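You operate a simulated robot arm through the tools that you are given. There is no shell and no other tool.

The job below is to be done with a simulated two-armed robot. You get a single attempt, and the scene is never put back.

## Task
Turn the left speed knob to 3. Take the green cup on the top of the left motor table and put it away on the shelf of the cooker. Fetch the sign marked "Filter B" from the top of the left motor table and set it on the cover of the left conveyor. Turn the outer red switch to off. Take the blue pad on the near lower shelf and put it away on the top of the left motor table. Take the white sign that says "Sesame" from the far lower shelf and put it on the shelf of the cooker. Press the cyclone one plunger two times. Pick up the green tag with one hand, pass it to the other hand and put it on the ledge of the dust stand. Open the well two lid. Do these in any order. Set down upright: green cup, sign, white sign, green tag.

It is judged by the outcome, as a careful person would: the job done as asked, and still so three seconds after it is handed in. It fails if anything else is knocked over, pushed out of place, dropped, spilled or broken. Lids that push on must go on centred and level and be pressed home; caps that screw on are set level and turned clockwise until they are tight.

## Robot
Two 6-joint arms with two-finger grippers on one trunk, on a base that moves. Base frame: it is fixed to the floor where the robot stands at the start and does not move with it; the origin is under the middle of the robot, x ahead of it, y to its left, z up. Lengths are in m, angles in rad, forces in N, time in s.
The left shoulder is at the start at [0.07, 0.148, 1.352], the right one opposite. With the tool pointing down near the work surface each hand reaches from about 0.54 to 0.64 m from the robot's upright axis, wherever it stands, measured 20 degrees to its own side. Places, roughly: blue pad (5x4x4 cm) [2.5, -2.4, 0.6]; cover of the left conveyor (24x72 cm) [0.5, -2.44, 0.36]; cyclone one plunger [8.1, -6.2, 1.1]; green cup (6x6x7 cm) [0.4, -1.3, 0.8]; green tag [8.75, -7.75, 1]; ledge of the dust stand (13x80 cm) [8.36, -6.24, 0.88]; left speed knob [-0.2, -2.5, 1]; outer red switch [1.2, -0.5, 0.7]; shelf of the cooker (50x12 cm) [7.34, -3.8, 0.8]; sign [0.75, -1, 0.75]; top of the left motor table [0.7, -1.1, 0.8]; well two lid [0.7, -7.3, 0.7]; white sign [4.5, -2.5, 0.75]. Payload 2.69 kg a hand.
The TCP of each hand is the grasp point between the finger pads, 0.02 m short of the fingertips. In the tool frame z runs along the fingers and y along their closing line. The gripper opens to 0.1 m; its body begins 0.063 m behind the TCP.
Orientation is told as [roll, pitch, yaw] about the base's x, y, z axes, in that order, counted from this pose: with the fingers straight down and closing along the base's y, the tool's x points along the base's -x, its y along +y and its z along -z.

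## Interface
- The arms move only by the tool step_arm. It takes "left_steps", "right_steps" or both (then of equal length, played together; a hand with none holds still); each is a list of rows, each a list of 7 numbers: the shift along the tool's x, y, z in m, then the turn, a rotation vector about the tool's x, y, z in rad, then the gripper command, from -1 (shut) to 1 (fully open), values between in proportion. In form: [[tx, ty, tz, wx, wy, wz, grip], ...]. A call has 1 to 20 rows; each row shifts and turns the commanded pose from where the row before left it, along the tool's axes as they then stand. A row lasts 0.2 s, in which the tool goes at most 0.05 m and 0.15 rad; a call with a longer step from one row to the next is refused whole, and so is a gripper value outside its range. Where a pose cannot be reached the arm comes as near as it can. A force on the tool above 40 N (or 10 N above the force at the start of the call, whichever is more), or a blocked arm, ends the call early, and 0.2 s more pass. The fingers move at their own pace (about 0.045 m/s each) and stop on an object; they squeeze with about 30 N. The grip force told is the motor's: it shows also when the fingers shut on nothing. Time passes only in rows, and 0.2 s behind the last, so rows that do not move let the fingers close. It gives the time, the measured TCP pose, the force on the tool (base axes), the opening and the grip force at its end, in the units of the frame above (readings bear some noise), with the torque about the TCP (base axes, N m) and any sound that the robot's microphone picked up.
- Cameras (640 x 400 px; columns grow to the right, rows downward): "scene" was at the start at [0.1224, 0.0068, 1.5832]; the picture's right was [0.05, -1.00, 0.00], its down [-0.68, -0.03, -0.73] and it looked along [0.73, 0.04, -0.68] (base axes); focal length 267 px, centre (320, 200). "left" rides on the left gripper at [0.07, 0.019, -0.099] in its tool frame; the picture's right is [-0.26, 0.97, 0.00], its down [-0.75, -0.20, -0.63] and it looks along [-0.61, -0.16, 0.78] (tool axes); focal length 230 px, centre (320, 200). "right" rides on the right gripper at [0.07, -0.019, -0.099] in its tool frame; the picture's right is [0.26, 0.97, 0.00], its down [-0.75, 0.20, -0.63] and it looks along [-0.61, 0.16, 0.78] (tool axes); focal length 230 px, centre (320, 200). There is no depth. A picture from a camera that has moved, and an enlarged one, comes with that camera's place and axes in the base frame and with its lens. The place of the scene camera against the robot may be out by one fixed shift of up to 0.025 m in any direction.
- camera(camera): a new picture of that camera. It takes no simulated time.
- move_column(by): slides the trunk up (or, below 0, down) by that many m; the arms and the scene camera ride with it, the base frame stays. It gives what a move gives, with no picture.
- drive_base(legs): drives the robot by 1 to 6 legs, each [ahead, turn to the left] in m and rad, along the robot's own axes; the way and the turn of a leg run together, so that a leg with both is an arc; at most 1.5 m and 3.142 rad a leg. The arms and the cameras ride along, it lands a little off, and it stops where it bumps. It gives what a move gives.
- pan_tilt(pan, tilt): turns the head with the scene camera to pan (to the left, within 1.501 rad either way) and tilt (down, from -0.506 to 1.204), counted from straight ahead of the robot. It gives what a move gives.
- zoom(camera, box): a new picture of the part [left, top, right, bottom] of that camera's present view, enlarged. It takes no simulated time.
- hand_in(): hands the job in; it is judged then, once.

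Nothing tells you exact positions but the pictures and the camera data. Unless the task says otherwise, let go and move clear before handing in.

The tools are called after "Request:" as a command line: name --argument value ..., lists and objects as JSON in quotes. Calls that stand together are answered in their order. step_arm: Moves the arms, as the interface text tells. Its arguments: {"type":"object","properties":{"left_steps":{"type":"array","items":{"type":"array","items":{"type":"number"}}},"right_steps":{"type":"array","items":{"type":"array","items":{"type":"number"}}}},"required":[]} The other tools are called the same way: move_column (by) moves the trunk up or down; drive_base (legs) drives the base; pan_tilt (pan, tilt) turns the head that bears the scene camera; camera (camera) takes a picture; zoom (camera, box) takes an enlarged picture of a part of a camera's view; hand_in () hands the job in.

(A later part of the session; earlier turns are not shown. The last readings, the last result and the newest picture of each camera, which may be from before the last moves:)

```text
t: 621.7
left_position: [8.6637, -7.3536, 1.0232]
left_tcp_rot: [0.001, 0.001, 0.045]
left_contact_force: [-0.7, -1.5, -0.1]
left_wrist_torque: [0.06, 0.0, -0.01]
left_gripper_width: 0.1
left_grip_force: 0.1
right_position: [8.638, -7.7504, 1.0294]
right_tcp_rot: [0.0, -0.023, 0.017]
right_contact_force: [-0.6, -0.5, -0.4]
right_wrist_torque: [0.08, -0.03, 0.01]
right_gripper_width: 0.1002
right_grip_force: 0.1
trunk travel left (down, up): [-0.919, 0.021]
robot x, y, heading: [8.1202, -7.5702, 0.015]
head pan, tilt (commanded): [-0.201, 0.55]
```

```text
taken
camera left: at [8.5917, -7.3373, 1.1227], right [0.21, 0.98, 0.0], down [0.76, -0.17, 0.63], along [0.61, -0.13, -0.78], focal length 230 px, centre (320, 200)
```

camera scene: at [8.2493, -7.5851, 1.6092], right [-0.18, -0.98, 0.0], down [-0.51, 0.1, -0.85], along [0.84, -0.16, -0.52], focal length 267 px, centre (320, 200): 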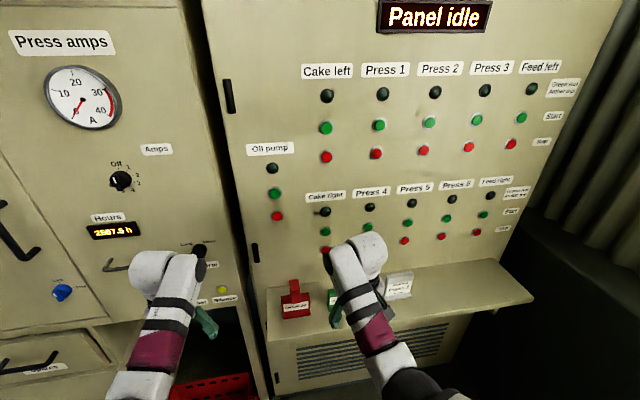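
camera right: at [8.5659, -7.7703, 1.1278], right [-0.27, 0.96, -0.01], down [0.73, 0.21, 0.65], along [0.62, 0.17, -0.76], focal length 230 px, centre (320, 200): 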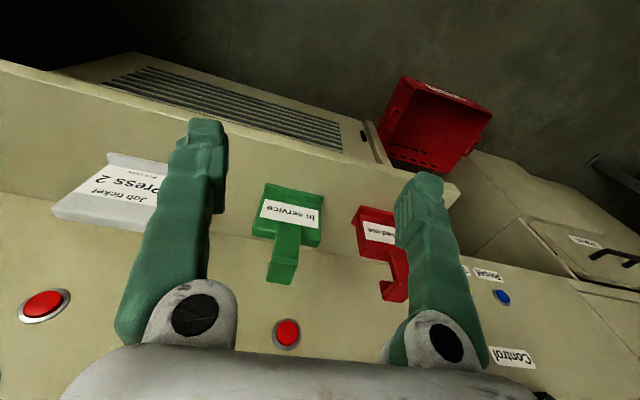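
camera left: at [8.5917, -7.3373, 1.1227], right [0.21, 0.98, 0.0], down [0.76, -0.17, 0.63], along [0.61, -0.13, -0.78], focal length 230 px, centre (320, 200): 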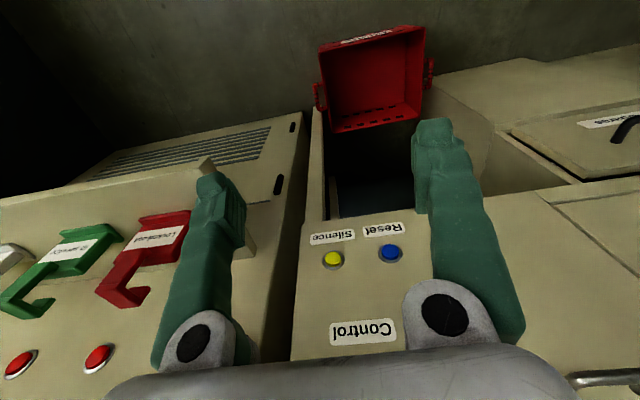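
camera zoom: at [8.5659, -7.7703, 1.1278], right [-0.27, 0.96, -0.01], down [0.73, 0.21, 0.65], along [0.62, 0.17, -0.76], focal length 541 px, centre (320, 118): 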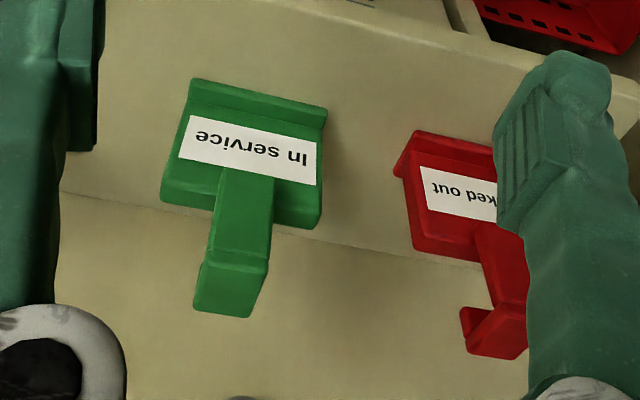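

The tag's plate spans y -7.792 to -7.707 at x≈8.79, z 0.865–0.94, with the neck up to 0.975, and red buttons sit close behind. I'll grip the plate's side edges with the right hand nearly horizontal, so that the left hand can take the neck from above. I'll back off and set that pose.

Request:
drive_base --legs '[[-0.13, 0]]'

Request:
move_column --by -0.1

Request:
step_arm --right_steps '[[-0.0125, 0, 0.0025, 0, -0.15, 0, 1], [-0.012, 0, 0.0044, 0, -0.15, 0, 1], [-0.0112, 0, 0.0061, 0, -0.15, 0, 1], [-0.0102, 0, 0.0077, 0, -0.15, 0, 1], [-0.0089, 0, 0.0091, 0, -0.15, 0, 1], [-0.0074, 0, 0.0104, 0, -0.15, 0, 1], [-0.0058, 0, 0.0113, 0, -0.15, 0, 1], [-0.004, 0, 0.0121, 0, -0.127, 0, 1]]'

Request:
camera --camera "right"

```text
t: 623.0
left_position: [8.5502, -7.355, 1.0169]
left_tcp_rot: [0.0, 0.018, 0.044]
left_contact_force: [-0.2, -1.1, 0.9]
left_wrist_torque: [-0.04, -0.09, -0.01]
left_gripper_width: 0.1
left_grip_force: 0.0
right_position: [8.5249, -7.7529, 1.0231]
right_tcp_rot: [-0.003, -0.004, 0.016]
right_contact_force: [0.2, -0.6, 1.3]
right_wrist_torque: [-0.01, -0.12, -0.01]
right_gripper_width: 0.0999
right_grip_force: 0.0
trunk travel left (down, up): [-0.919, 0.021]
robot x, y, heading: [7.9904, -7.568, 0.014]
head pan, tilt (commanded): [-0.201, 0.55]
```

```text
t: 624.3
left_position: [8.5331, -7.356, 0.9242]
left_tcp_rot: [-0.001, -0.002, 0.045]
left_contact_force: [0.4, 0.0, 0.0]
left_wrist_torque: [-0.03, 0.03, 0.0]
left_gripper_width: 0.0999
left_grip_force: 0.1
right_position: [8.5074, -7.7533, 0.9309]
right_tcp_rot: [-0.005, -0.019, 0.017]
right_contact_force: [0.5, 0.5, 0.2]
right_wrist_torque: [0.01, 0.02, -0.01]
right_gripper_width: 0.1
right_grip_force: 0.1
trunk travel left (down, up): [-0.819, 0.121]
robot x, y, heading: [7.9916, -7.5721, 0.014]
head pan, tilt (commanded): [-0.201, 0.55]
```

```text
t: 626.1
left_position: [8.532, -7.3547, 0.9252]
left_tcp_rot: [-0.001, -0.001, 0.046]
left_contact_force: [-0.2, 0.2, 0.1]
left_wrist_torque: [0.0, 0.0, -0.01]
left_gripper_width: 0.1002
left_grip_force: 0.0
right_position: [8.6072, -7.7489, 0.9128]
right_tcp_rot: [-0.007, -1.2, 0.022]
right_contact_force: [0.2, -0.4, 0.3]
right_wrist_torque: [0.01, 0.01, 0.0]
right_gripper_width: 0.1001
right_grip_force: 0.1
trunk travel left (down, up): [-0.819, 0.121]
robot x, y, heading: [7.9934, -7.5711, 0.016]
head pan, tilt (commanded): [-0.201, 0.55]
```

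```text
taken
camera right: at [8.4895, -7.7705, 0.8846], right [-0.11, 0.96, -0.24], down [-0.32, 0.2, 0.93], along [0.94, 0.18, 0.28], focal length 230 px, centre (320, 200)
```

right: 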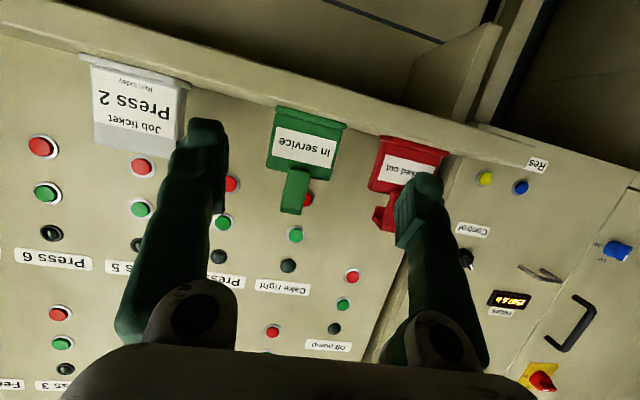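

The tag is centred between the fingers. I'll drive in slowly.

Request:
step_arm --right_steps '[[0, -0.003, 0, 0, 0, 0, 1]]'

Request:
drive_base --legs '[[0.13, 0]]'

Request:
camera --camera "right"

```text
t: 626.5
left_position: [8.5322, -7.3536, 0.9252]
left_tcp_rot: [0.0, -0.005, 0.045]
left_contact_force: [-1.5, -0.7, 0.9]
left_wrist_torque: [-0.01, 0.02, 0.03]
left_gripper_width: 0.1002
left_grip_force: 0.1
right_position: [8.6071, -7.7536, 0.9136]
right_tcp_rot: [-0.009, -1.2, 0.022]
right_contact_force: [-0.2, -0.4, 0.7]
right_wrist_torque: [0.01, 0.02, -0.01]
right_gripper_width: 0.1
right_grip_force: 0.0
trunk travel left (down, up): [-0.819, 0.121]
robot x, y, heading: [7.9929, -7.5723, 0.009]
head pan, tilt (commanded): [-0.201, 0.55]
```

```text
t: 627.8
left_position: [8.6529, -7.3517, 0.9299]
left_tcp_rot: [0.0, -0.013, 0.044]
left_contact_force: [-0.1, 0.2, 1.5]
left_wrist_torque: [-0.01, -0.05, 0.02]
left_gripper_width: 0.0999
left_grip_force: 0.1
right_position: [8.7265, -7.75, 0.918]
right_tcp_rot: [-0.006, -1.207, 0.023]
right_contact_force: [-0.6, -0.3, -0.4]
right_wrist_torque: [-0.04, 0.0, 0.03]
right_gripper_width: 0.1001
right_grip_force: 0.1
trunk travel left (down, up): [-0.819, 0.121]
robot x, y, heading: [8.1166, -7.5717, 0.017]
head pan, tilt (commanded): [-0.201, 0.55]
```

```text
taken
camera right: at [8.6098, -7.7706, 0.8894], right [-0.11, 0.96, -0.24], down [-0.33, 0.2, 0.92], along [0.94, 0.18, 0.29], focal length 230 px, centre (320, 200)
```

right: 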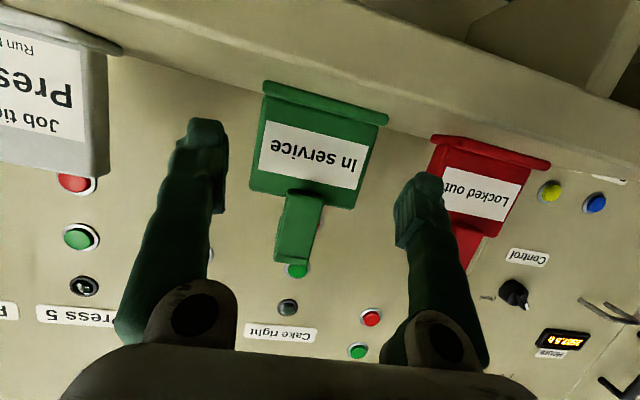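

Request:
step_arm --right_steps '[[-0.0071, 0, 0.0187, 0, 0, 0, 1], [-0.0071, 0, 0.0187, 0, 0, 0, 1]]'

Request:
camera --camera "right"

```text
t: 628.4
left_position: [8.656, -7.3529, 0.9255]
left_tcp_rot: [0.0, -0.005, 0.046]
left_contact_force: [0.4, 0.8, 0.2]
left_wrist_torque: [-0.01, 0.0, 0.02]
left_gripper_width: 0.1004
left_grip_force: 0.0
right_position: [8.7716, -7.748, 0.9136]
right_tcp_rot: [-0.003, -1.201, 0.022]
right_contact_force: [-0.5, 0.0, -0.7]
right_wrist_torque: [-0.01, -0.01, -0.01]
right_gripper_width: 0.0999
right_grip_force: 0.0
trunk travel left (down, up): [-0.819, 0.121]
robot x, y, heading: [8.1227, -7.5693, 0.021]
head pan, tilt (commanded): [-0.201, 0.55]
```

```text
taken
camera right: at [8.6547, -7.7695, 0.8847], right [-0.11, 0.96, -0.24], down [-0.32, 0.2, 0.93], along [0.94, 0.18, 0.29], focal length 230 px, centre (320, 200)
```

right: 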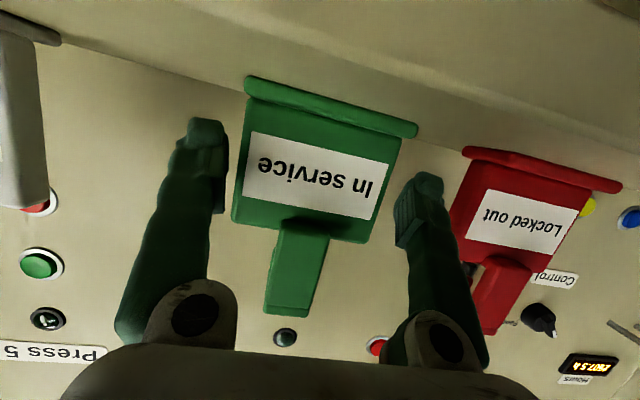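

Request:
step_arm --right_steps '[[0, 0.003, 0, 0, 0, 0, 1], [-0.0043, 0, 0.0112, 0, 0, 0, 1]]'

Request:
camera --camera "right"

Request:
camera --camera "left"

```text
t: 629.0
left_position: [8.6583, -7.3527, 0.9254]
left_tcp_rot: [0.002, -0.004, 0.045]
left_contact_force: [-0.2, -0.2, 0.0]
left_wrist_torque: [0.02, 0.04, -0.03]
left_gripper_width: 0.0998
left_grip_force: 0.1
right_position: [8.7845, -7.7458, 0.9122]
right_tcp_rot: [-0.006, -1.2, 0.021]
right_contact_force: [-0.2, 0.3, -0.1]
right_wrist_torque: [-0.02, 0.02, 0.02]
right_gripper_width: 0.1002
right_grip_force: 0.2
trunk travel left (down, up): [-0.819, 0.121]
robot x, y, heading: [8.1208, -7.5674, 0.019]
head pan, tilt (commanded): [-0.201, 0.55]
```

```text
taken
camera right: at [8.668, -7.767, 0.884], right [-0.11, 0.96, -0.24], down [-0.32, 0.2, 0.93], along [0.94, 0.18, 0.28], focal length 230 px, centre (320, 200)
```

right: 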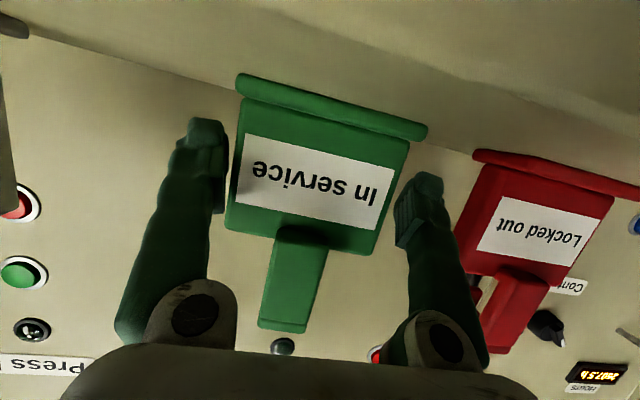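

```text
taken
camera left: at [8.5873, -7.336, 1.0242], right [0.21, 0.98, 0.0], down [0.76, -0.17, 0.63], along [0.62, -0.13, -0.77], focal length 230 px, centre (320, 200)
```

left: 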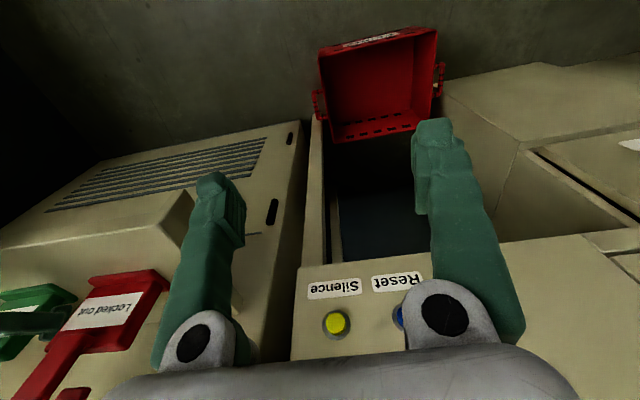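

Request:
step_arm --right_steps '[[0, 0, 0, 0, 0, 0, 0.7], [0, 0, 0, 0, 0, 0, 0.3], [0, 0, 0, 0, 0, 0, -1], [0, 0, 0, 0, 0, 0, -1]]'

Request:
camera --camera "right"

```text
t: 630.0
left_position: [8.6585, -7.3523, 0.9257]
left_tcp_rot: [0.001, -0.004, 0.046]
left_contact_force: [-0.1, 0.0, -0.4]
left_wrist_torque: [0.0, -0.03, -0.01]
left_gripper_width: 0.1001
left_grip_force: 0.0
right_position: [8.7841, -7.7466, 0.9127]
right_tcp_rot: [-0.006, -1.198, 0.022]
right_contact_force: [1.0, 0.3, -0.3]
right_wrist_torque: [-0.01, -0.01, 0.0]
right_gripper_width: 0.0887
right_grip_force: 30.1
trunk travel left (down, up): [-0.819, 0.121]
robot x, y, heading: [8.117, -7.5703, 0.017]
head pan, tilt (commanded): [-0.201, 0.55]
```

```text
taken
camera right: at [8.6679, -7.767, 0.8842], right [-0.11, 0.96, -0.24], down [-0.32, 0.2, 0.93], along [0.94, 0.18, 0.28], focal length 230 px, centre (320, 200)
```

right: 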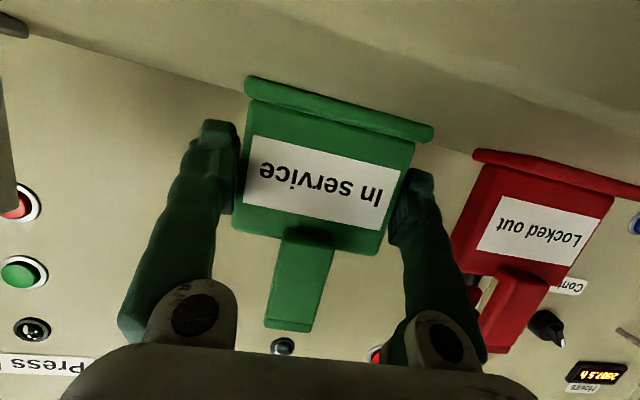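

The tag is held by its plate. I'll lift slightly and back straight out.

Request:
step_arm --right_steps '[[-0.007, 0, -0.0027, 0, 0, 0, -1], [-0.007, 0, -0.0027, 0, 0, 0, -1]]'

Request:
drive_base --legs '[[-0.3, 0]]'

Request:
camera --camera "scene"

Request:
camera --camera "right"

```text
t: 630.6
left_position: [8.6584, -7.3517, 0.9255]
left_tcp_rot: [0.0, -0.003, 0.047]
left_contact_force: [-0.2, 0.2, 0.2]
left_wrist_torque: [-0.01, 0.0, -0.02]
left_gripper_width: 0.1
left_grip_force: 0.0
right_position: [8.7859, -7.7469, 0.9267]
right_tcp_rot: [-0.005, -1.199, 0.021]
right_contact_force: [0.1, 1.0, -0.7]
right_wrist_torque: [-0.01, 0.0, 0.01]
right_gripper_width: 0.0891
right_grip_force: 30.3
trunk travel left (down, up): [-0.819, 0.121]
robot x, y, heading: [8.1199, -7.5708, 0.014]
head pan, tilt (commanded): [-0.201, 0.55]
```

```text
t: 632.6
left_position: [8.3586, -7.3558, 0.9253]
left_tcp_rot: [-0.001, -0.002, 0.046]
left_contact_force: [1.2, -0.4, -0.8]
left_wrist_torque: [-0.02, 0.05, 0.03]
left_gripper_width: 0.0997
left_grip_force: 0.0
right_position: [8.4869, -7.7509, 0.927]
right_tcp_rot: [-0.005, -1.198, 0.023]
right_contact_force: [0.3, -0.3, -1.4]
right_wrist_torque: [0.02, -0.01, 0.01]
right_gripper_width: 0.0887
right_grip_force: 30.2
trunk travel left (down, up): [-0.819, 0.121]
robot x, y, heading: [7.823, -7.5767, 0.017]
head pan, tilt (commanded): [-0.201, 0.55]
```

```text
taken
camera scene: at [7.9504, -7.5883, 1.5088], right [-0.18, -0.98, 0.0], down [-0.52, 0.1, -0.85], along [0.84, -0.16, -0.52], focal length 267 px, centre (320, 200)
```

scene: 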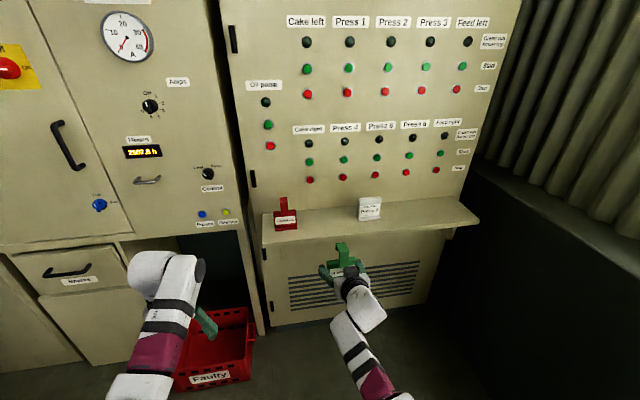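

```text
taken
camera right: at [8.3694, -7.7715, 0.8981], right [-0.11, 0.96, -0.24], down [-0.32, 0.2, 0.93], along [0.94, 0.18, 0.28], focal length 230 px, centre (320, 200)
```

right: 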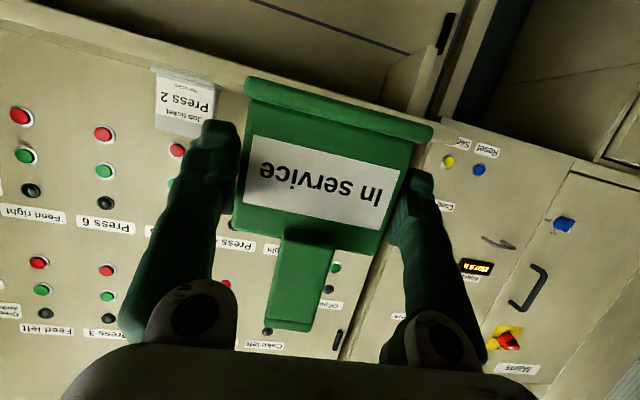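

Now for the handover. I'll raise the left hand outward, bring the tag in front of the robot with the right hand, and check the geometry.

Request:
step_arm --left_steps '[[-0.02, 0.02, -0.03, 0, 0, 0, 0.4], [-0.02, 0.02, -0.03, 0, 0, 0, 0.4], [0, 0.02, -0.01, 0, 0, -0.03, 0.4]]'

Request:
step_arm --right_steps '[[0.0136, 0.0392, -0.0138, 0, 0, 0, -1], [0.0136, 0.0392, -0.0138, 0, 0, 0, -1], [0.0136, 0.0392, -0.0138, 0, 0, 0, -1], [0.0136, 0.0392, -0.0138, 0, 0, 0, -1], [0.0136, 0.0392, -0.0138, 0, 0, 0, -1], [0.0136, 0.0392, -0.0138, 0, 0, 0, -1]]'

Request:
pan_tilt --pan 0.0 --tilt 0.8

Request:
camera --camera "scene"

```text
t: 633.4
left_position: [8.3942, -7.2939, 0.9951]
left_tcp_rot: [-0.002, -0.004, 0.077]
left_contact_force: [-0.8, -0.6, 0.4]
left_wrist_torque: [0.03, -0.02, 0.0]
left_gripper_width: 0.0699
left_grip_force: 0.1
right_position: [8.4853, -7.7505, 0.9291]
right_tcp_rot: [-0.009, -1.2, 0.024]
right_contact_force: [-0.5, 0.8, -1.2]
right_wrist_torque: [-0.04, 0.01, -0.02]
right_gripper_width: 0.0886
right_grip_force: 30.1
trunk travel left (down, up): [-0.819, 0.121]
robot x, y, heading: [7.8207, -7.5753, 0.019]
head pan, tilt (commanded): [-0.201, 0.55]
```

```text
t: 634.5
left_position: [8.3946, -7.2947, 0.9951]
left_tcp_rot: [-0.002, -0.001, 0.077]
left_contact_force: [0.3, 0.2, 0.1]
left_wrist_torque: [0.02, -0.01, 0.01]
left_gripper_width: 0.0697
left_grip_force: 0.0
right_position: [8.4343, -7.6858, 0.8978]
right_tcp_rot: [-0.491, -1.203, 0.423]
right_contact_force: [-0.7, -0.1, -0.4]
right_wrist_torque: [0.0, -0.01, 0.03]
right_gripper_width: 0.0886
right_grip_force: 29.7
right hand out of reach, approached as far as the arm can: row 5
trunk travel left (down, up): [-0.819, 0.121]
robot x, y, heading: [7.8189, -7.5733, 0.018]
head pan, tilt (commanded): [-0.201, 0.55]
stopped in row 5 (right hand): the arm was blocked; the commanded pose is now the measured one
```

```text
t: 635.2
left_position: [8.3945, -7.2943, 0.9944]
left_tcp_rot: [0.0, -0.004, 0.078]
left_contact_force: [-0.6, 0.4, -0.5]
left_wrist_torque: [0.04, -0.02, 0.01]
left_gripper_width: 0.07
left_grip_force: 0.1
right_position: [8.4367, -7.6858, 0.897]
right_tcp_rot: [-0.489, -1.204, 0.421]
right_contact_force: [0.2, 0.1, -1.6]
right_wrist_torque: [0.01, -0.03, -0.01]
right_gripper_width: 0.0882
right_grip_force: 30.4
trunk travel left (down, up): [-0.819, 0.121]
robot x, y, heading: [7.8195, -7.5749, 0.019]
head pan, tilt (commanded): [0.0, 0.799]
```

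```text
taken
camera scene: at [7.941, -7.5704, 1.4877], right [0.02, -1.0, 0.0], down [-0.72, -0.01, -0.7], along [0.7, 0.01, -0.72], focal length 267 px, centre (320, 200)
```

scene: 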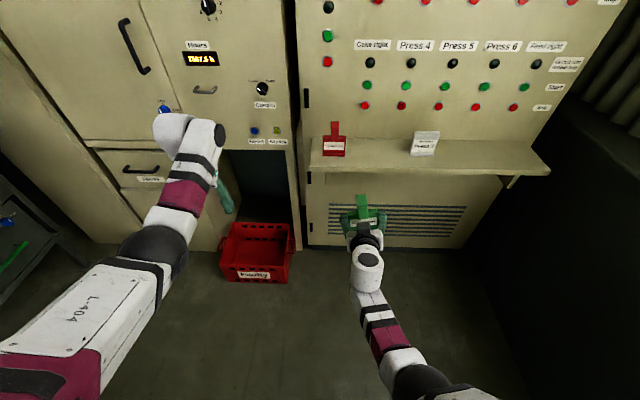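

The right arm hit a limit when reaching inward while pointing straight ahead. A better handover has the right hand pointing forward-left and the left hand pointing forward-right. I'll restore the right hand's orientation and then yaw it left as it moves inward.

Request:
step_arm --right_steps '[[-0.0106, -0.0135, 0.0135, -0.056, 0.019, 0.0685, -1], [-0.0106, -0.0135, 0.0135, -0.056, 0.019, 0.0685, -1], [0, 0.02, 0, -0.1305, 0, -0.0507, -1], [-0.001, 0.0198, 0.0026, -0.1305, 0, -0.0507, -1], [-0.002, 0.0192, 0.0052, -0.1305, 0, -0.0507, -1]]'

Request:
camera --camera "scene"

```text
t: 636.4
left_position: [8.3958, -7.2947, 0.9938]
left_tcp_rot: [-0.001, -0.004, 0.076]
left_contact_force: [-0.1, -0.1, 0.2]
left_wrist_torque: [0.03, 0.02, 0.04]
left_gripper_width: 0.0698
left_grip_force: 0.1
right_position: [8.4648, -7.6504, 0.9096]
right_tcp_rot: [0.003, -1.199, 0.44]
right_contact_force: [-0.5, 0.0, -0.5]
right_wrist_torque: [0.01, -0.01, -0.02]
right_gripper_width: 0.0884
right_grip_force: 29.9
trunk travel left (down, up): [-0.819, 0.121]
robot x, y, heading: [7.8198, -7.575, 0.017]
head pan, tilt (commanded): [0.0, 0.799]
```

```text
taken
camera scene: at [7.9419, -7.5712, 1.4876], right [0.02, -1.0, 0.0], down [-0.72, -0.01, -0.7], along [0.7, 0.01, -0.72], focal length 267 px, centre (320, 200)
```

scene: 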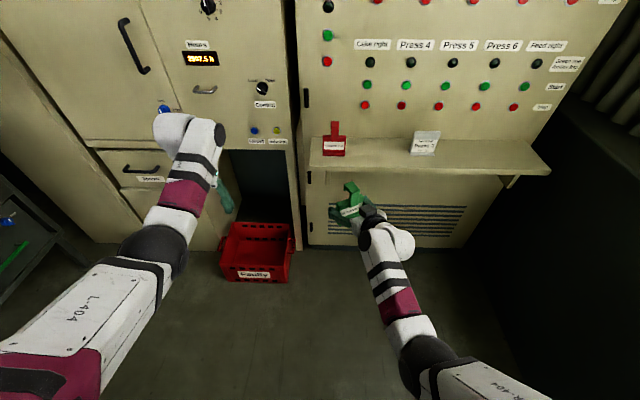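

Request:
step_arm --right_steps '[[-0.0038, 0.0235, 0.0098, -0.1305, 0, -0.0507, -1], [-0.0049, 0.0218, 0.0128, -0.1305, 0, -0.0507, -1], [-0.004, 0.013, 0.0105, -0.0746, 0, -0.029, -1]]'

Request:
camera --camera "scene"

Request:
zoom --camera "scene" --box '[270, 150, 430, 290]'

```text
t: 637.2
left_position: [8.3958, -7.2934, 0.9943]
left_tcp_rot: [-0.001, -0.003, 0.076]
left_contact_force: [0.9, 0.4, 0.5]
left_wrist_torque: [-0.02, 0.01, 0.0]
left_gripper_width: 0.0697
left_grip_force: 0.0
right_position: [8.4654, -7.5812, 0.9101]
right_tcp_rot: [-0.002, -1.203, 0.805]
right_contact_force: [-0.5, -0.7, -0.2]
right_wrist_torque: [-0.05, -0.02, -0.01]
right_gripper_width: 0.0883
right_grip_force: 29.7
trunk travel left (down, up): [-0.819, 0.121]
robot x, y, heading: [7.8218, -7.5762, 0.02]
head pan, tilt (commanded): [0.0, 0.799]
```

```text
taken
camera scene: at [7.9411, -7.5699, 1.4877], right [0.02, -1.0, 0.0], down [-0.72, -0.01, -0.7], along [0.7, 0.01, -0.72], focal length 267 px, centre (320, 200)
```

scene: 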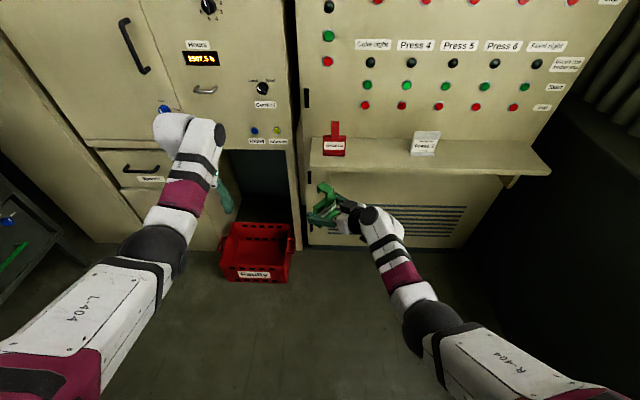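

```text
2.86 times, centred on (350, 220) of scene
camera zoom: at [7.9411, -7.5699, 1.4877], right [0.02, -1.0, 0.0], down [-0.72, -0.01, -0.7], along [0.7, 0.01, -0.72], focal length 763 px, centre (234, 143)
```

zoom: 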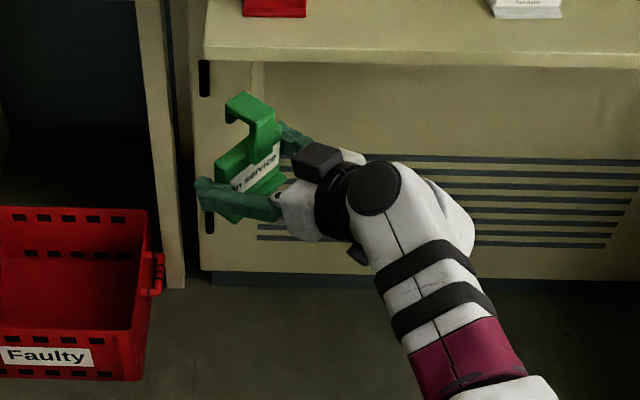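

The tag is held upright, pointing forward-left, with its neck clear. I'll bring it a little closer and lower, so the left hand can take the neck from straight above.

Request:
step_arm --right_steps '[[0.0196, 0.0204, -0.0135, 0, 0, 0, -1], [0.0196, 0.0204, -0.0135, 0, 0, 0, -1], [0.0196, 0.0204, -0.0135, 0, 0, 0, -1]]'

Request:
step_arm --left_steps '[[0, 0, 0, 0, 0, -0.12, 0.4], [0, 0, 0, 0, 0, -0.12, 0.4], [0, 0, 0, 0, 0, -0.12, 0.4], [0, 0, 0, 0, 0, -0.12, 0.4], [0, 0, 0, 0, 0, -0.12, 0.4], [0, 0, 0, 0, 0, -0.128, 0.4]]'

Request:
camera --camera "scene"

Request:
camera --camera "left"

```text
t: 638.0
left_position: [8.3945, -7.296, 0.9932]
left_tcp_rot: [0.0, -0.004, 0.075]
left_contact_force: [0.1, -0.2, 0.5]
left_wrist_torque: [0.0, -0.03, 0.01]
left_gripper_width: 0.0699
left_grip_force: 0.0
right_position: [8.3795, -7.5814, 0.8701]
right_tcp_rot: [-0.003, -1.201, 0.804]
right_contact_force: [-0.1, 0.3, -1.7]
right_wrist_torque: [0.01, -0.01, 0.0]
right_gripper_width: 0.0885
right_grip_force: 29.9
trunk travel left (down, up): [-0.819, 0.121]
robot x, y, heading: [7.8198, -7.5731, 0.014]
head pan, tilt (commanded): [0.0, 0.799]
```

```text
t: 639.4
left_position: [8.3946, -7.2947, 0.9927]
left_tcp_rot: [-0.004, -0.001, 0.806]
left_contact_force: [-0.8, 0.7, 0.1]
left_wrist_torque: [-0.01, -0.01, -0.03]
left_gripper_width: 0.0701
left_grip_force: 0.0
right_position: [8.3795, -7.5821, 0.8684]
right_tcp_rot: [0.001, -1.199, 0.799]
right_contact_force: [0.0, -0.3, -0.9]
right_wrist_torque: [-0.01, 0.03, 0.04]
right_gripper_width: 0.0882
right_grip_force: 30.0
trunk travel left (down, up): [-0.819, 0.121]
robot x, y, heading: [7.8187, -7.572, 0.014]
head pan, tilt (commanded): [0.0, 0.799]
```

```text
taken
camera scene: at [7.941, -7.5705, 1.4877], right [0.02, -1.0, 0.0], down [-0.72, -0.01, -0.7], along [0.7, 0.01, -0.72], focal length 267 px, centre (320, 200)
```

scene: 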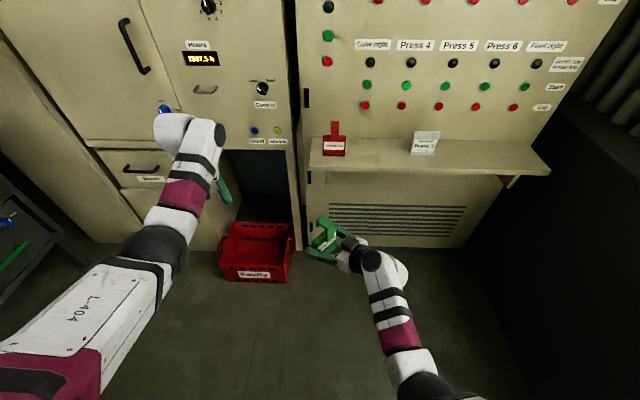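

```text
taken
camera left: at [8.3324, -7.3312, 1.0925], right [-0.52, 0.85, 0.0], down [0.66, 0.4, 0.63], along [0.54, 0.33, -0.78], focal length 230 px, centre (320, 200)
```

left: 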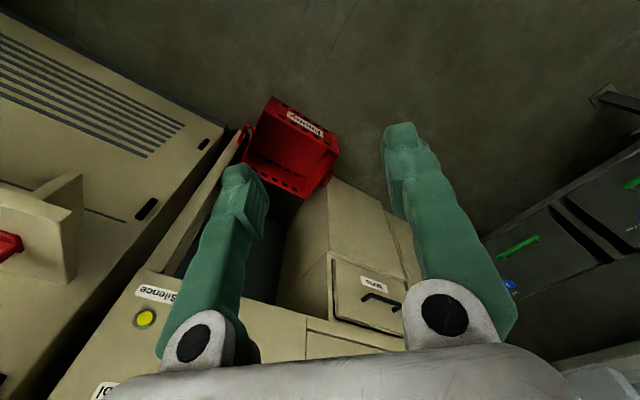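

Request:
step_arm --left_steps '[[0.0353, -0.0313, 0.003, 0, 0, 0, 0.6], [0.0353, -0.0313, 0.003, 0, 0, 0, 0.6], [0.0353, -0.0313, 0.003, 0, 0, 0, 0.6], [0.0353, -0.0313, 0.003, 0, 0, 0, 0.6]]'

Request:
camera --camera "left"

Request:
camera --camera "scene"

```text
t: 640.4
left_position: [8.389, -7.4859, 0.9814]
left_tcp_rot: [-0.001, -0.004, 0.805]
left_contact_force: [0.2, -0.5, 0.3]
left_wrist_torque: [0.04, 0.02, 0.02]
left_gripper_width: 0.0797
left_grip_force: 0.0
right_position: [8.3797, -7.5841, 0.8698]
right_tcp_rot: [0.004, -1.203, 0.795]
right_contact_force: [-0.1, 0.7, -1.1]
right_wrist_torque: [0.01, 0.01, 0.01]
right_gripper_width: 0.0881
right_grip_force: 30.3
trunk travel left (down, up): [-0.819, 0.121]
robot x, y, heading: [7.8185, -7.5762, 0.013]
head pan, tilt (commanded): [0.0, 0.799]
```

```text
taken
camera left: at [8.3258, -7.5235, 1.0802], right [-0.52, 0.86, 0.0], down [0.66, 0.4, 0.63], along [0.54, 0.33, -0.77], focal length 230 px, centre (320, 200)
```

left: 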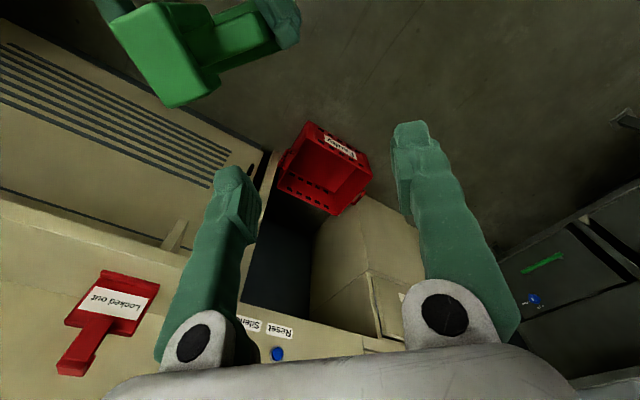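

```text
taken
camera scene: at [7.9407, -7.5738, 1.4877], right [0.02, -1.0, 0.0], down [-0.72, -0.01, -0.7], along [0.7, 0.01, -0.72], focal length 267 px, centre (320, 200)
```

scene: 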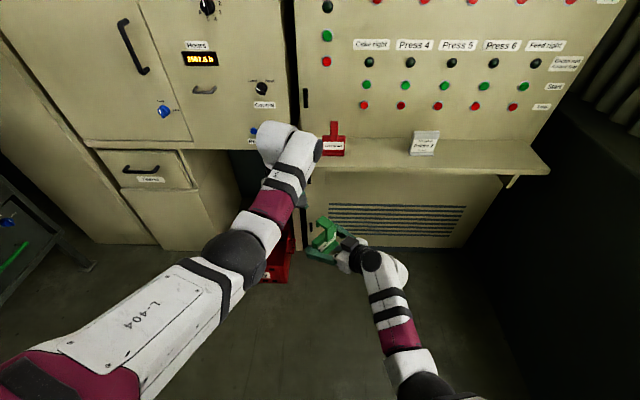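

Request:
step_arm --left_steps '[[0.0337, -0.0306, 0.002, 0, 0, 0, 0.4], [0.0337, -0.0306, 0.002, 0, 0, 0, 0.4]]'

Request:
camera --camera "left"

Request:
zoom --camera "scene" --box '[240, 120, 440, 300]'

```text
t: 641.0
left_position: [8.3841, -7.5789, 0.9785]
left_tcp_rot: [-0.002, -0.005, 0.803]
left_contact_force: [-0.3, -0.6, -0.2]
left_wrist_torque: [0.06, 0.03, 0.02]
left_gripper_width: 0.07
left_grip_force: 0.1
right_position: [8.3798, -7.5862, 0.87]
right_tcp_rot: [0.007, -1.201, 0.792]
right_contact_force: [-0.4, 0.5, -1.3]
right_wrist_torque: [0.03, 0.0, 0.01]
right_gripper_width: 0.0882
right_grip_force: 30.0
trunk travel left (down, up): [-0.819, 0.121]
robot x, y, heading: [7.8181, -7.5774, 0.014]
head pan, tilt (commanded): [0.0, 0.799]
```

```text
taken
camera left: at [8.3216, -7.6165, 1.0775], right [-0.52, 0.86, 0.0], down [0.66, 0.4, 0.63], along [0.54, 0.33, -0.77], focal length 230 px, centre (320, 200)
```

left: 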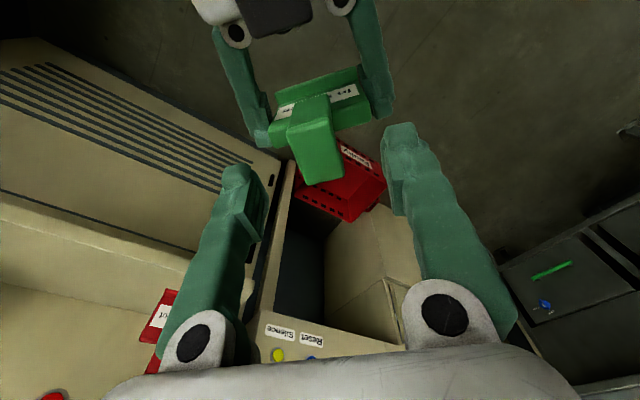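

```text
2.22 times, centred on (340, 210) of scene
camera zoom: at [7.9403, -7.5754, 1.4877], right [0.02, -1.0, 0.0], down [-0.72, -0.01, -0.7], along [0.7, 0.01, -0.72], focal length 594 px, centre (276, 178)
```

zoom: 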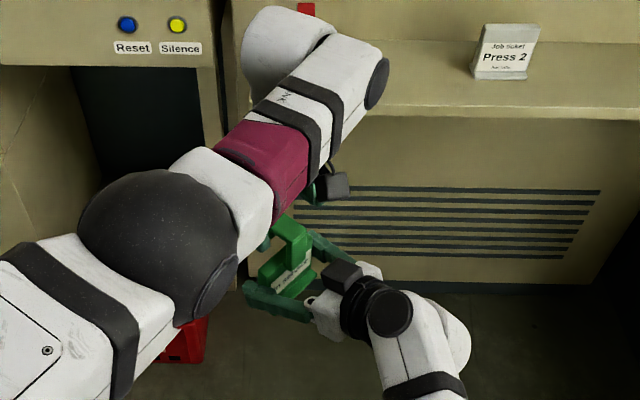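

Request:
camera --camera "right"

Request:
zoom --camera "left" --box '[220, 40, 440, 220]'

```text
taken
camera right: at [8.311, -7.6825, 0.8407], right [-0.76, 0.61, -0.24], down [-0.36, -0.09, 0.93], along [0.54, 0.79, 0.29], focal length 230 px, centre (320, 200)
```

right: 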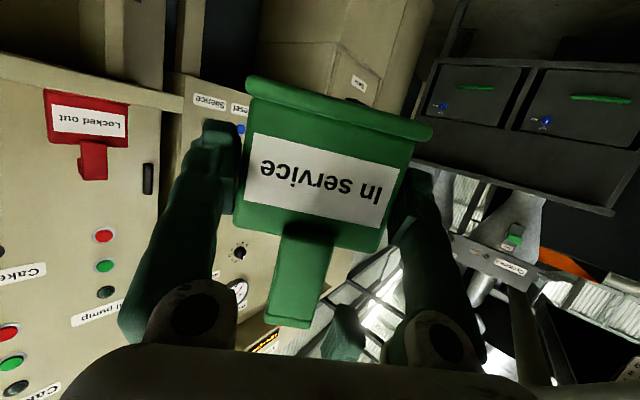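

```text
2.22 times, centred on (330, 130) of left
camera zoom: at [8.3216, -7.6165, 1.0775], right [-0.52, 0.86, 0.0], down [0.66, 0.4, 0.63], along [0.54, 0.33, -0.77], focal length 511 px, centre (298, 356)
```

zoom: 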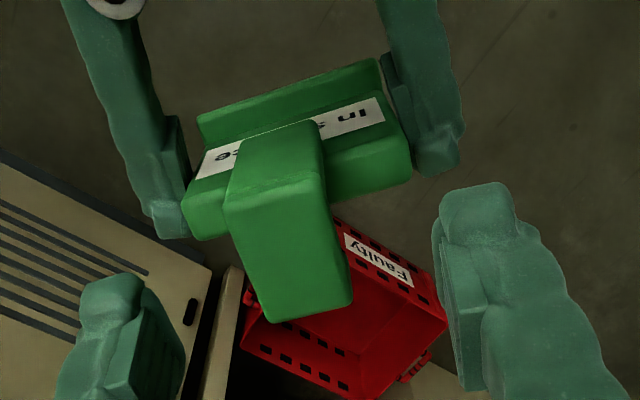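

Stereo shows the neck's front edge 1.35 cm on the right-hand side of where I assumed, so I'll shift the left hand 1.5 cm toward the right hand, descend and close on the neck.

Request:
step_arm --left_steps '[[0.0147, -0.002, 0, 0, 0, 0, 0.4], [0, 0, 0.02, 0, 0, 0, 0.4], [0, 0, 0.02, 0, 0, 0, 0.4], [0, 0, 0.012, 0, 0, 0, 0.4]]'

Request:
camera --camera "left"

Request:
camera --camera "right"

```text
t: 642.0
left_position: [8.3723, -7.5766, 0.9288]
left_tcp_rot: [-0.002, 0.0, 0.805]
left_contact_force: [0.1, 0.1, -0.2]
left_wrist_torque: [-0.01, 0.0, -0.03]
left_gripper_width: 0.07
left_grip_force: 0.0
left hand out of reach, approached as far as the arm can: row 3, 4
right_position: [8.379, -7.5812, 0.8696]
right_tcp_rot: [0.002, -1.201, 0.799]
right_contact_force: [-0.9, 1.2, -1.2]
right_wrist_torque: [0.01, 0.01, 0.02]
right_gripper_width: 0.0878
right_grip_force: 29.9
trunk travel left (down, up): [-0.819, 0.121]
robot x, y, heading: [7.8225, -7.5778, 0.016]
head pan, tilt (commanded): [0.0, 0.799]
```

```text
taken
camera left: at [8.3094, -7.6129, 1.0281], right [-0.52, 0.86, 0.0], down [0.66, 0.4, 0.63], along [0.54, 0.33, -0.77], focal length 230 px, centre (320, 200)
```

left: 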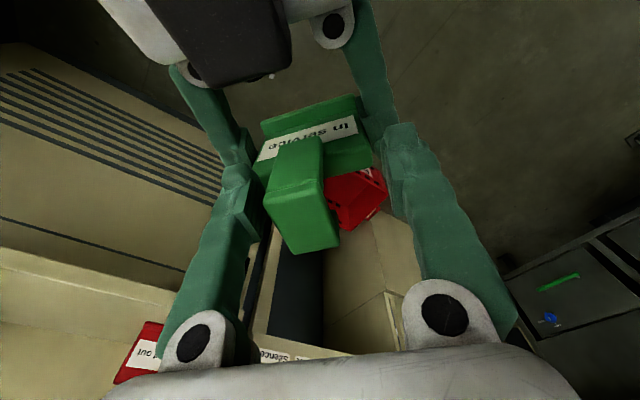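

```text
taken
camera right: at [8.3114, -7.6791, 0.8409], right [-0.76, 0.61, -0.24], down [-0.36, -0.09, 0.93], along [0.54, 0.79, 0.29], focal length 230 px, centre (320, 200)
```

right: 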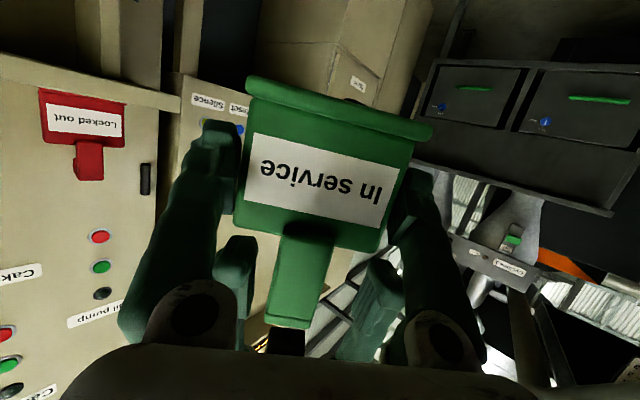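

The left arm is at the edge of its reach, so I'll nudge the tag toward it with the right hand instead.

Request:
step_arm --right_steps '[[-0.0028, 0.006, 0.0017, 0, 0, 0, -1], [-0.0027, 0.006, 0.0016, 0, 0, 0, -1]]'

Request:
camera --camera "left"

```text
t: 642.6
left_position: [8.372, -7.5773, 0.9294]
left_tcp_rot: [-0.002, -0.002, 0.806]
left_contact_force: [-0.9, -0.5, 0.3]
left_wrist_torque: [0.02, 0.0, -0.02]
left_gripper_width: 0.0703
left_grip_force: 0.1
right_position: [8.3806, -7.5835, 0.8751]
right_tcp_rot: [-0.079, -1.185, 0.869]
right_contact_force: [-0.3, -0.4, -0.8]
right_wrist_torque: [-0.01, 0.01, 0.01]
right_gripper_width: 0.0878
right_grip_force: 29.9
trunk travel left (down, up): [-0.819, 0.121]
robot x, y, heading: [7.8235, -7.5739, 0.018]
head pan, tilt (commanded): [0.0, 0.799]
```

```text
taken
camera left: at [8.3095, -7.6131, 1.0281], right [-0.52, 0.86, 0.0], down [0.66, 0.4, 0.63], along [0.54, 0.33, -0.77], focal length 230 px, centre (320, 200)
```

left: 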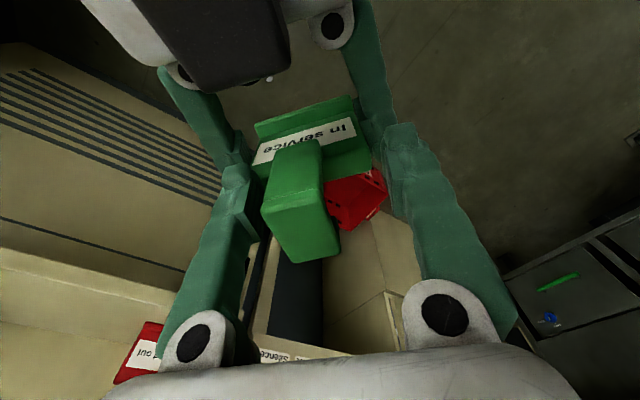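

Request:
step_arm --left_steps '[[0, 0, -0.02, 0, 0, 0, 0.4], [0, 0, -0.02, 0, 0, 0, 0.4], [0.0066, -0.0105, 0, 0, 0, 0, 0.4]]' --right_steps '[[-0.0186, 0, -0.0072, 0, 0, 0, -1], [-0.0186, 0, -0.0072, 0, 0, 0, -1], [0, 0, 0, 0, 0, 0, -1]]'

Request:
camera --camera "left"

```text
t: 643.6
left_position: [8.3782, -7.5864, 0.97]
left_tcp_rot: [-0.001, -0.004, 0.805]
left_contact_force: [-0.2, 0.1, 0.1]
left_wrist_torque: [0.0, 0.03, 0.02]
left_gripper_width: 0.07
left_grip_force: 0.1
left hand out of reach, approached as far as the arm can: row 2, 3
right_position: [8.3828, -7.6022, 0.9077]
right_tcp_rot: [-0.135, -1.157, 0.909]
right_contact_force: [0.5, 0.1, -1.0]
right_wrist_torque: [0.03, 0.01, -0.03]
right_gripper_width: 0.088
right_grip_force: 29.8
trunk travel left (down, up): [-0.819, 0.121]
robot x, y, heading: [7.8244, -7.5705, 0.019]
head pan, tilt (commanded): [0.0, 0.799]
stopped in row 3 (right hand): the arm was blocked; the commanded pose is now the measured one
```

```text
taken
camera left: at [8.3159, -7.6224, 1.0683], right [-0.52, 0.86, 0.0], down [0.66, 0.4, 0.63], along [0.54, 0.33, -0.77], focal length 230 px, centre (320, 200)
```

left: 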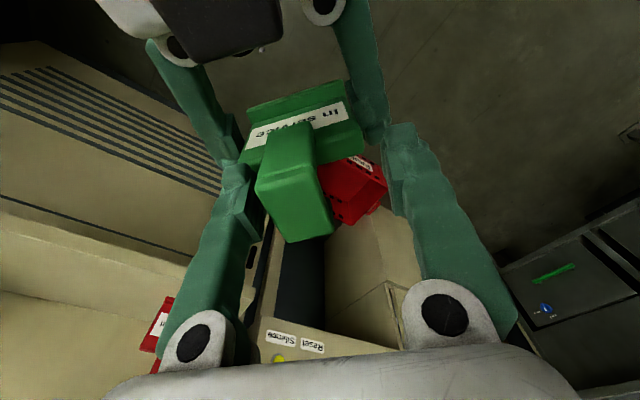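

Both arms are at awkward limits there. I'll lower the tag away, move the left hand clear, and re-pose the right hand pointing further left, which suits both arms better.

Request:
step_arm --right_steps '[[0.0229, 0.0013, 0.01, 0, 0, 0, -1], [0.0229, 0.0013, 0.01, 0, 0, 0, -1]]'

Request:
step_arm --left_steps '[[-0.0288, 0.0277, 0, 0, 0, 0, 0.4], [-0.0288, 0.0277, 0, 0, 0, 0, 0.4], [-0.0288, 0.0277, 0, 0, 0, 0, 0.4], [-0.0288, 0.0277, 0, 0, 0, 0, 0.4]]'

Request:
step_arm --right_steps '[[0, 0, 0.005, -0.105, -0.016, -0.031, -1], [0, 0, 0.005, -0.105, -0.016, -0.031, -1], [0, 0, 0.005, -0.105, -0.016, -0.031, -1], [0, 0, 0.005, -0.105, -0.016, -0.031, -1]]'

Request:
camera --camera "scene"

```text
t: 644.2
left_position: [8.3785, -7.5865, 0.9691]
left_tcp_rot: [-0.002, -0.001, 0.806]
left_contact_force: [0.1, -0.4, -0.2]
left_wrist_torque: [0.01, -0.01, -0.01]
left_gripper_width: 0.0701
left_grip_force: 0.0
right_position: [8.3836, -7.5996, 0.8589]
right_tcp_rot: [-0.128, -1.16, 0.9]
right_contact_force: [0.7, 0.0, -1.6]
right_wrist_torque: [0.01, 0.02, 0.07]
right_gripper_width: 0.0877
right_grip_force: 30.3
trunk travel left (down, up): [-0.819, 0.121]
robot x, y, heading: [7.8227, -7.5767, 0.016]
head pan, tilt (commanded): [0.0, 0.799]
```

```text
t: 645.2
left_position: [8.3788, -7.4227, 0.9677]
left_tcp_rot: [-0.004, 0.0, 0.809]
left_contact_force: [0.2, 0.3, -1.0]
left_wrist_torque: [0.0, 0.04, -0.01]
left_gripper_width: 0.0699
left_grip_force: 0.0
right_position: [8.3826, -7.5978, 0.8594]
right_tcp_rot: [-0.132, -1.159, 0.907]
right_contact_force: [0.7, 0.6, -1.4]
right_wrist_torque: [-0.03, -0.01, -0.01]
right_gripper_width: 0.0874
right_grip_force: 29.9
trunk travel left (down, up): [-0.819, 0.121]
robot x, y, heading: [7.8183, -7.5754, 0.019]
head pan, tilt (commanded): [0.0, 0.799]
```

```text
t: 646.2
left_position: [8.3801, -7.4248, 0.9672]
left_tcp_rot: [-0.002, -0.001, 0.806]
left_contact_force: [-0.6, -0.1, -0.4]
left_wrist_torque: [0.0, 0.04, 0.02]
left_gripper_width: 0.07
left_grip_force: 0.1
right_position: [8.3931, -7.5873, 0.8539]
right_tcp_rot: [-0.029, -1.216, 1.246]
right_contact_force: [0.0, -0.3, -0.9]
right_wrist_torque: [0.01, 0.03, 0.01]
right_gripper_width: 0.0874
right_grip_force: 30.8
right hand out of reach, approached as far as the arm can: row 4
trunk travel left (down, up): [-0.819, 0.121]
robot x, y, heading: [7.8181, -7.5744, 0.015]
head pan, tilt (commanded): [0.0, 0.799]
```

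```text
taken
camera scene: at [7.9428, -7.5706, 1.4875], right [0.02, -1.0, 0.0], down [-0.72, -0.01, -0.7], along [0.7, 0.01, -0.72], focal length 267 px, centre (320, 200)
```

scene: 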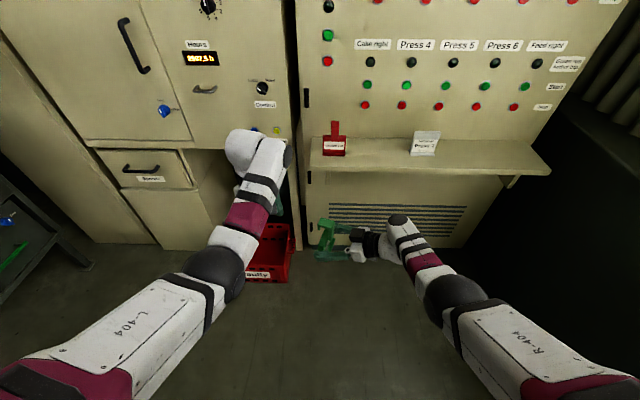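

Request:
step_arm --right_steps '[[-0.0146, 0.012, 0.0297, 0, 0, 0, -1], [-0.0146, 0.012, 0.0297, 0, 0, 0, -1]]' --left_steps '[[0, 0, 0, 0, 0, -0.138, 0.4], [0, 0, 0, 0, 0, -0.138, 0.4]]'

Request:
step_arm --left_steps '[[0, 0, 0, 0, 0, -0.138, 0.4], [0, 0, 0, 0, 0, 0, 0.4]]'

Request:
camera --camera "left"

Request:
camera --camera "right"

```text
t: 646.8
left_position: [8.3794, -7.4229, 0.9682]
left_tcp_rot: [-0.003, -0.001, 1.084]
left_contact_force: [0.0, 0.3, -0.1]
left_wrist_torque: [-0.03, -0.05, 0.01]
left_gripper_width: 0.0699
left_grip_force: 0.1
right_position: [8.3911, -7.5176, 0.8629]
right_tcp_rot: [-0.031, -1.214, 1.25]
right_contact_force: [-0.1, 0.3, -0.9]
right_wrist_torque: [0.04, 0.01, 0.0]
right_gripper_width: 0.0872
right_grip_force: 30.1
trunk travel left (down, up): [-0.819, 0.121]
robot x, y, heading: [7.8188, -7.5767, 0.022]
head pan, tilt (commanded): [0.0, 0.799]
```

```text
t: 647.4
left_position: [8.3792, -7.4248, 0.9691]
left_tcp_rot: [-0.004, 0.0, 1.22]
left_contact_force: [1.0, 0.2, -1.1]
left_wrist_torque: [0.0, 0.01, 0.0]
left_gripper_width: 0.0698
left_grip_force: 0.2
right_position: [8.3914, -7.5186, 0.8622]
right_tcp_rot: [-0.03, -1.214, 1.248]
right_contact_force: [-0.8, 0.7, -1.2]
right_wrist_torque: [-0.02, 0.05, -0.01]
right_gripper_width: 0.0873
right_grip_force: 30.3
trunk travel left (down, up): [-0.819, 0.121]
robot x, y, heading: [7.8202, -7.5742, 0.016]
head pan, tilt (commanded): [0.0, 0.799]
```

```text
taken
camera left: at [8.3369, -7.4833, 1.0678], right [-0.82, 0.57, 0.0], down [0.44, 0.64, 0.63], along [0.36, 0.52, -0.78], focal length 230 px, centre (320, 200)
```

left: 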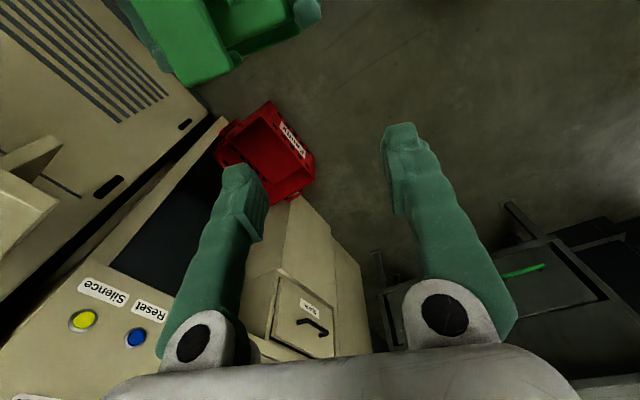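

```text
taken
camera right: at [8.3684, -7.6355, 0.8327], right [-0.94, 0.25, -0.25], down [-0.31, -0.24, 0.92], along [0.17, 0.94, 0.3], focal length 230 px, centre (320, 200)
```

right: 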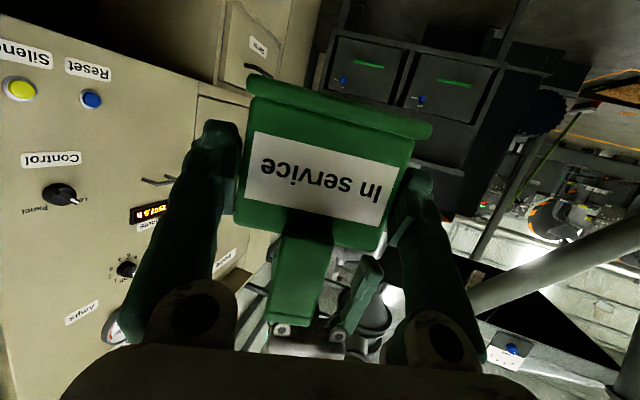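

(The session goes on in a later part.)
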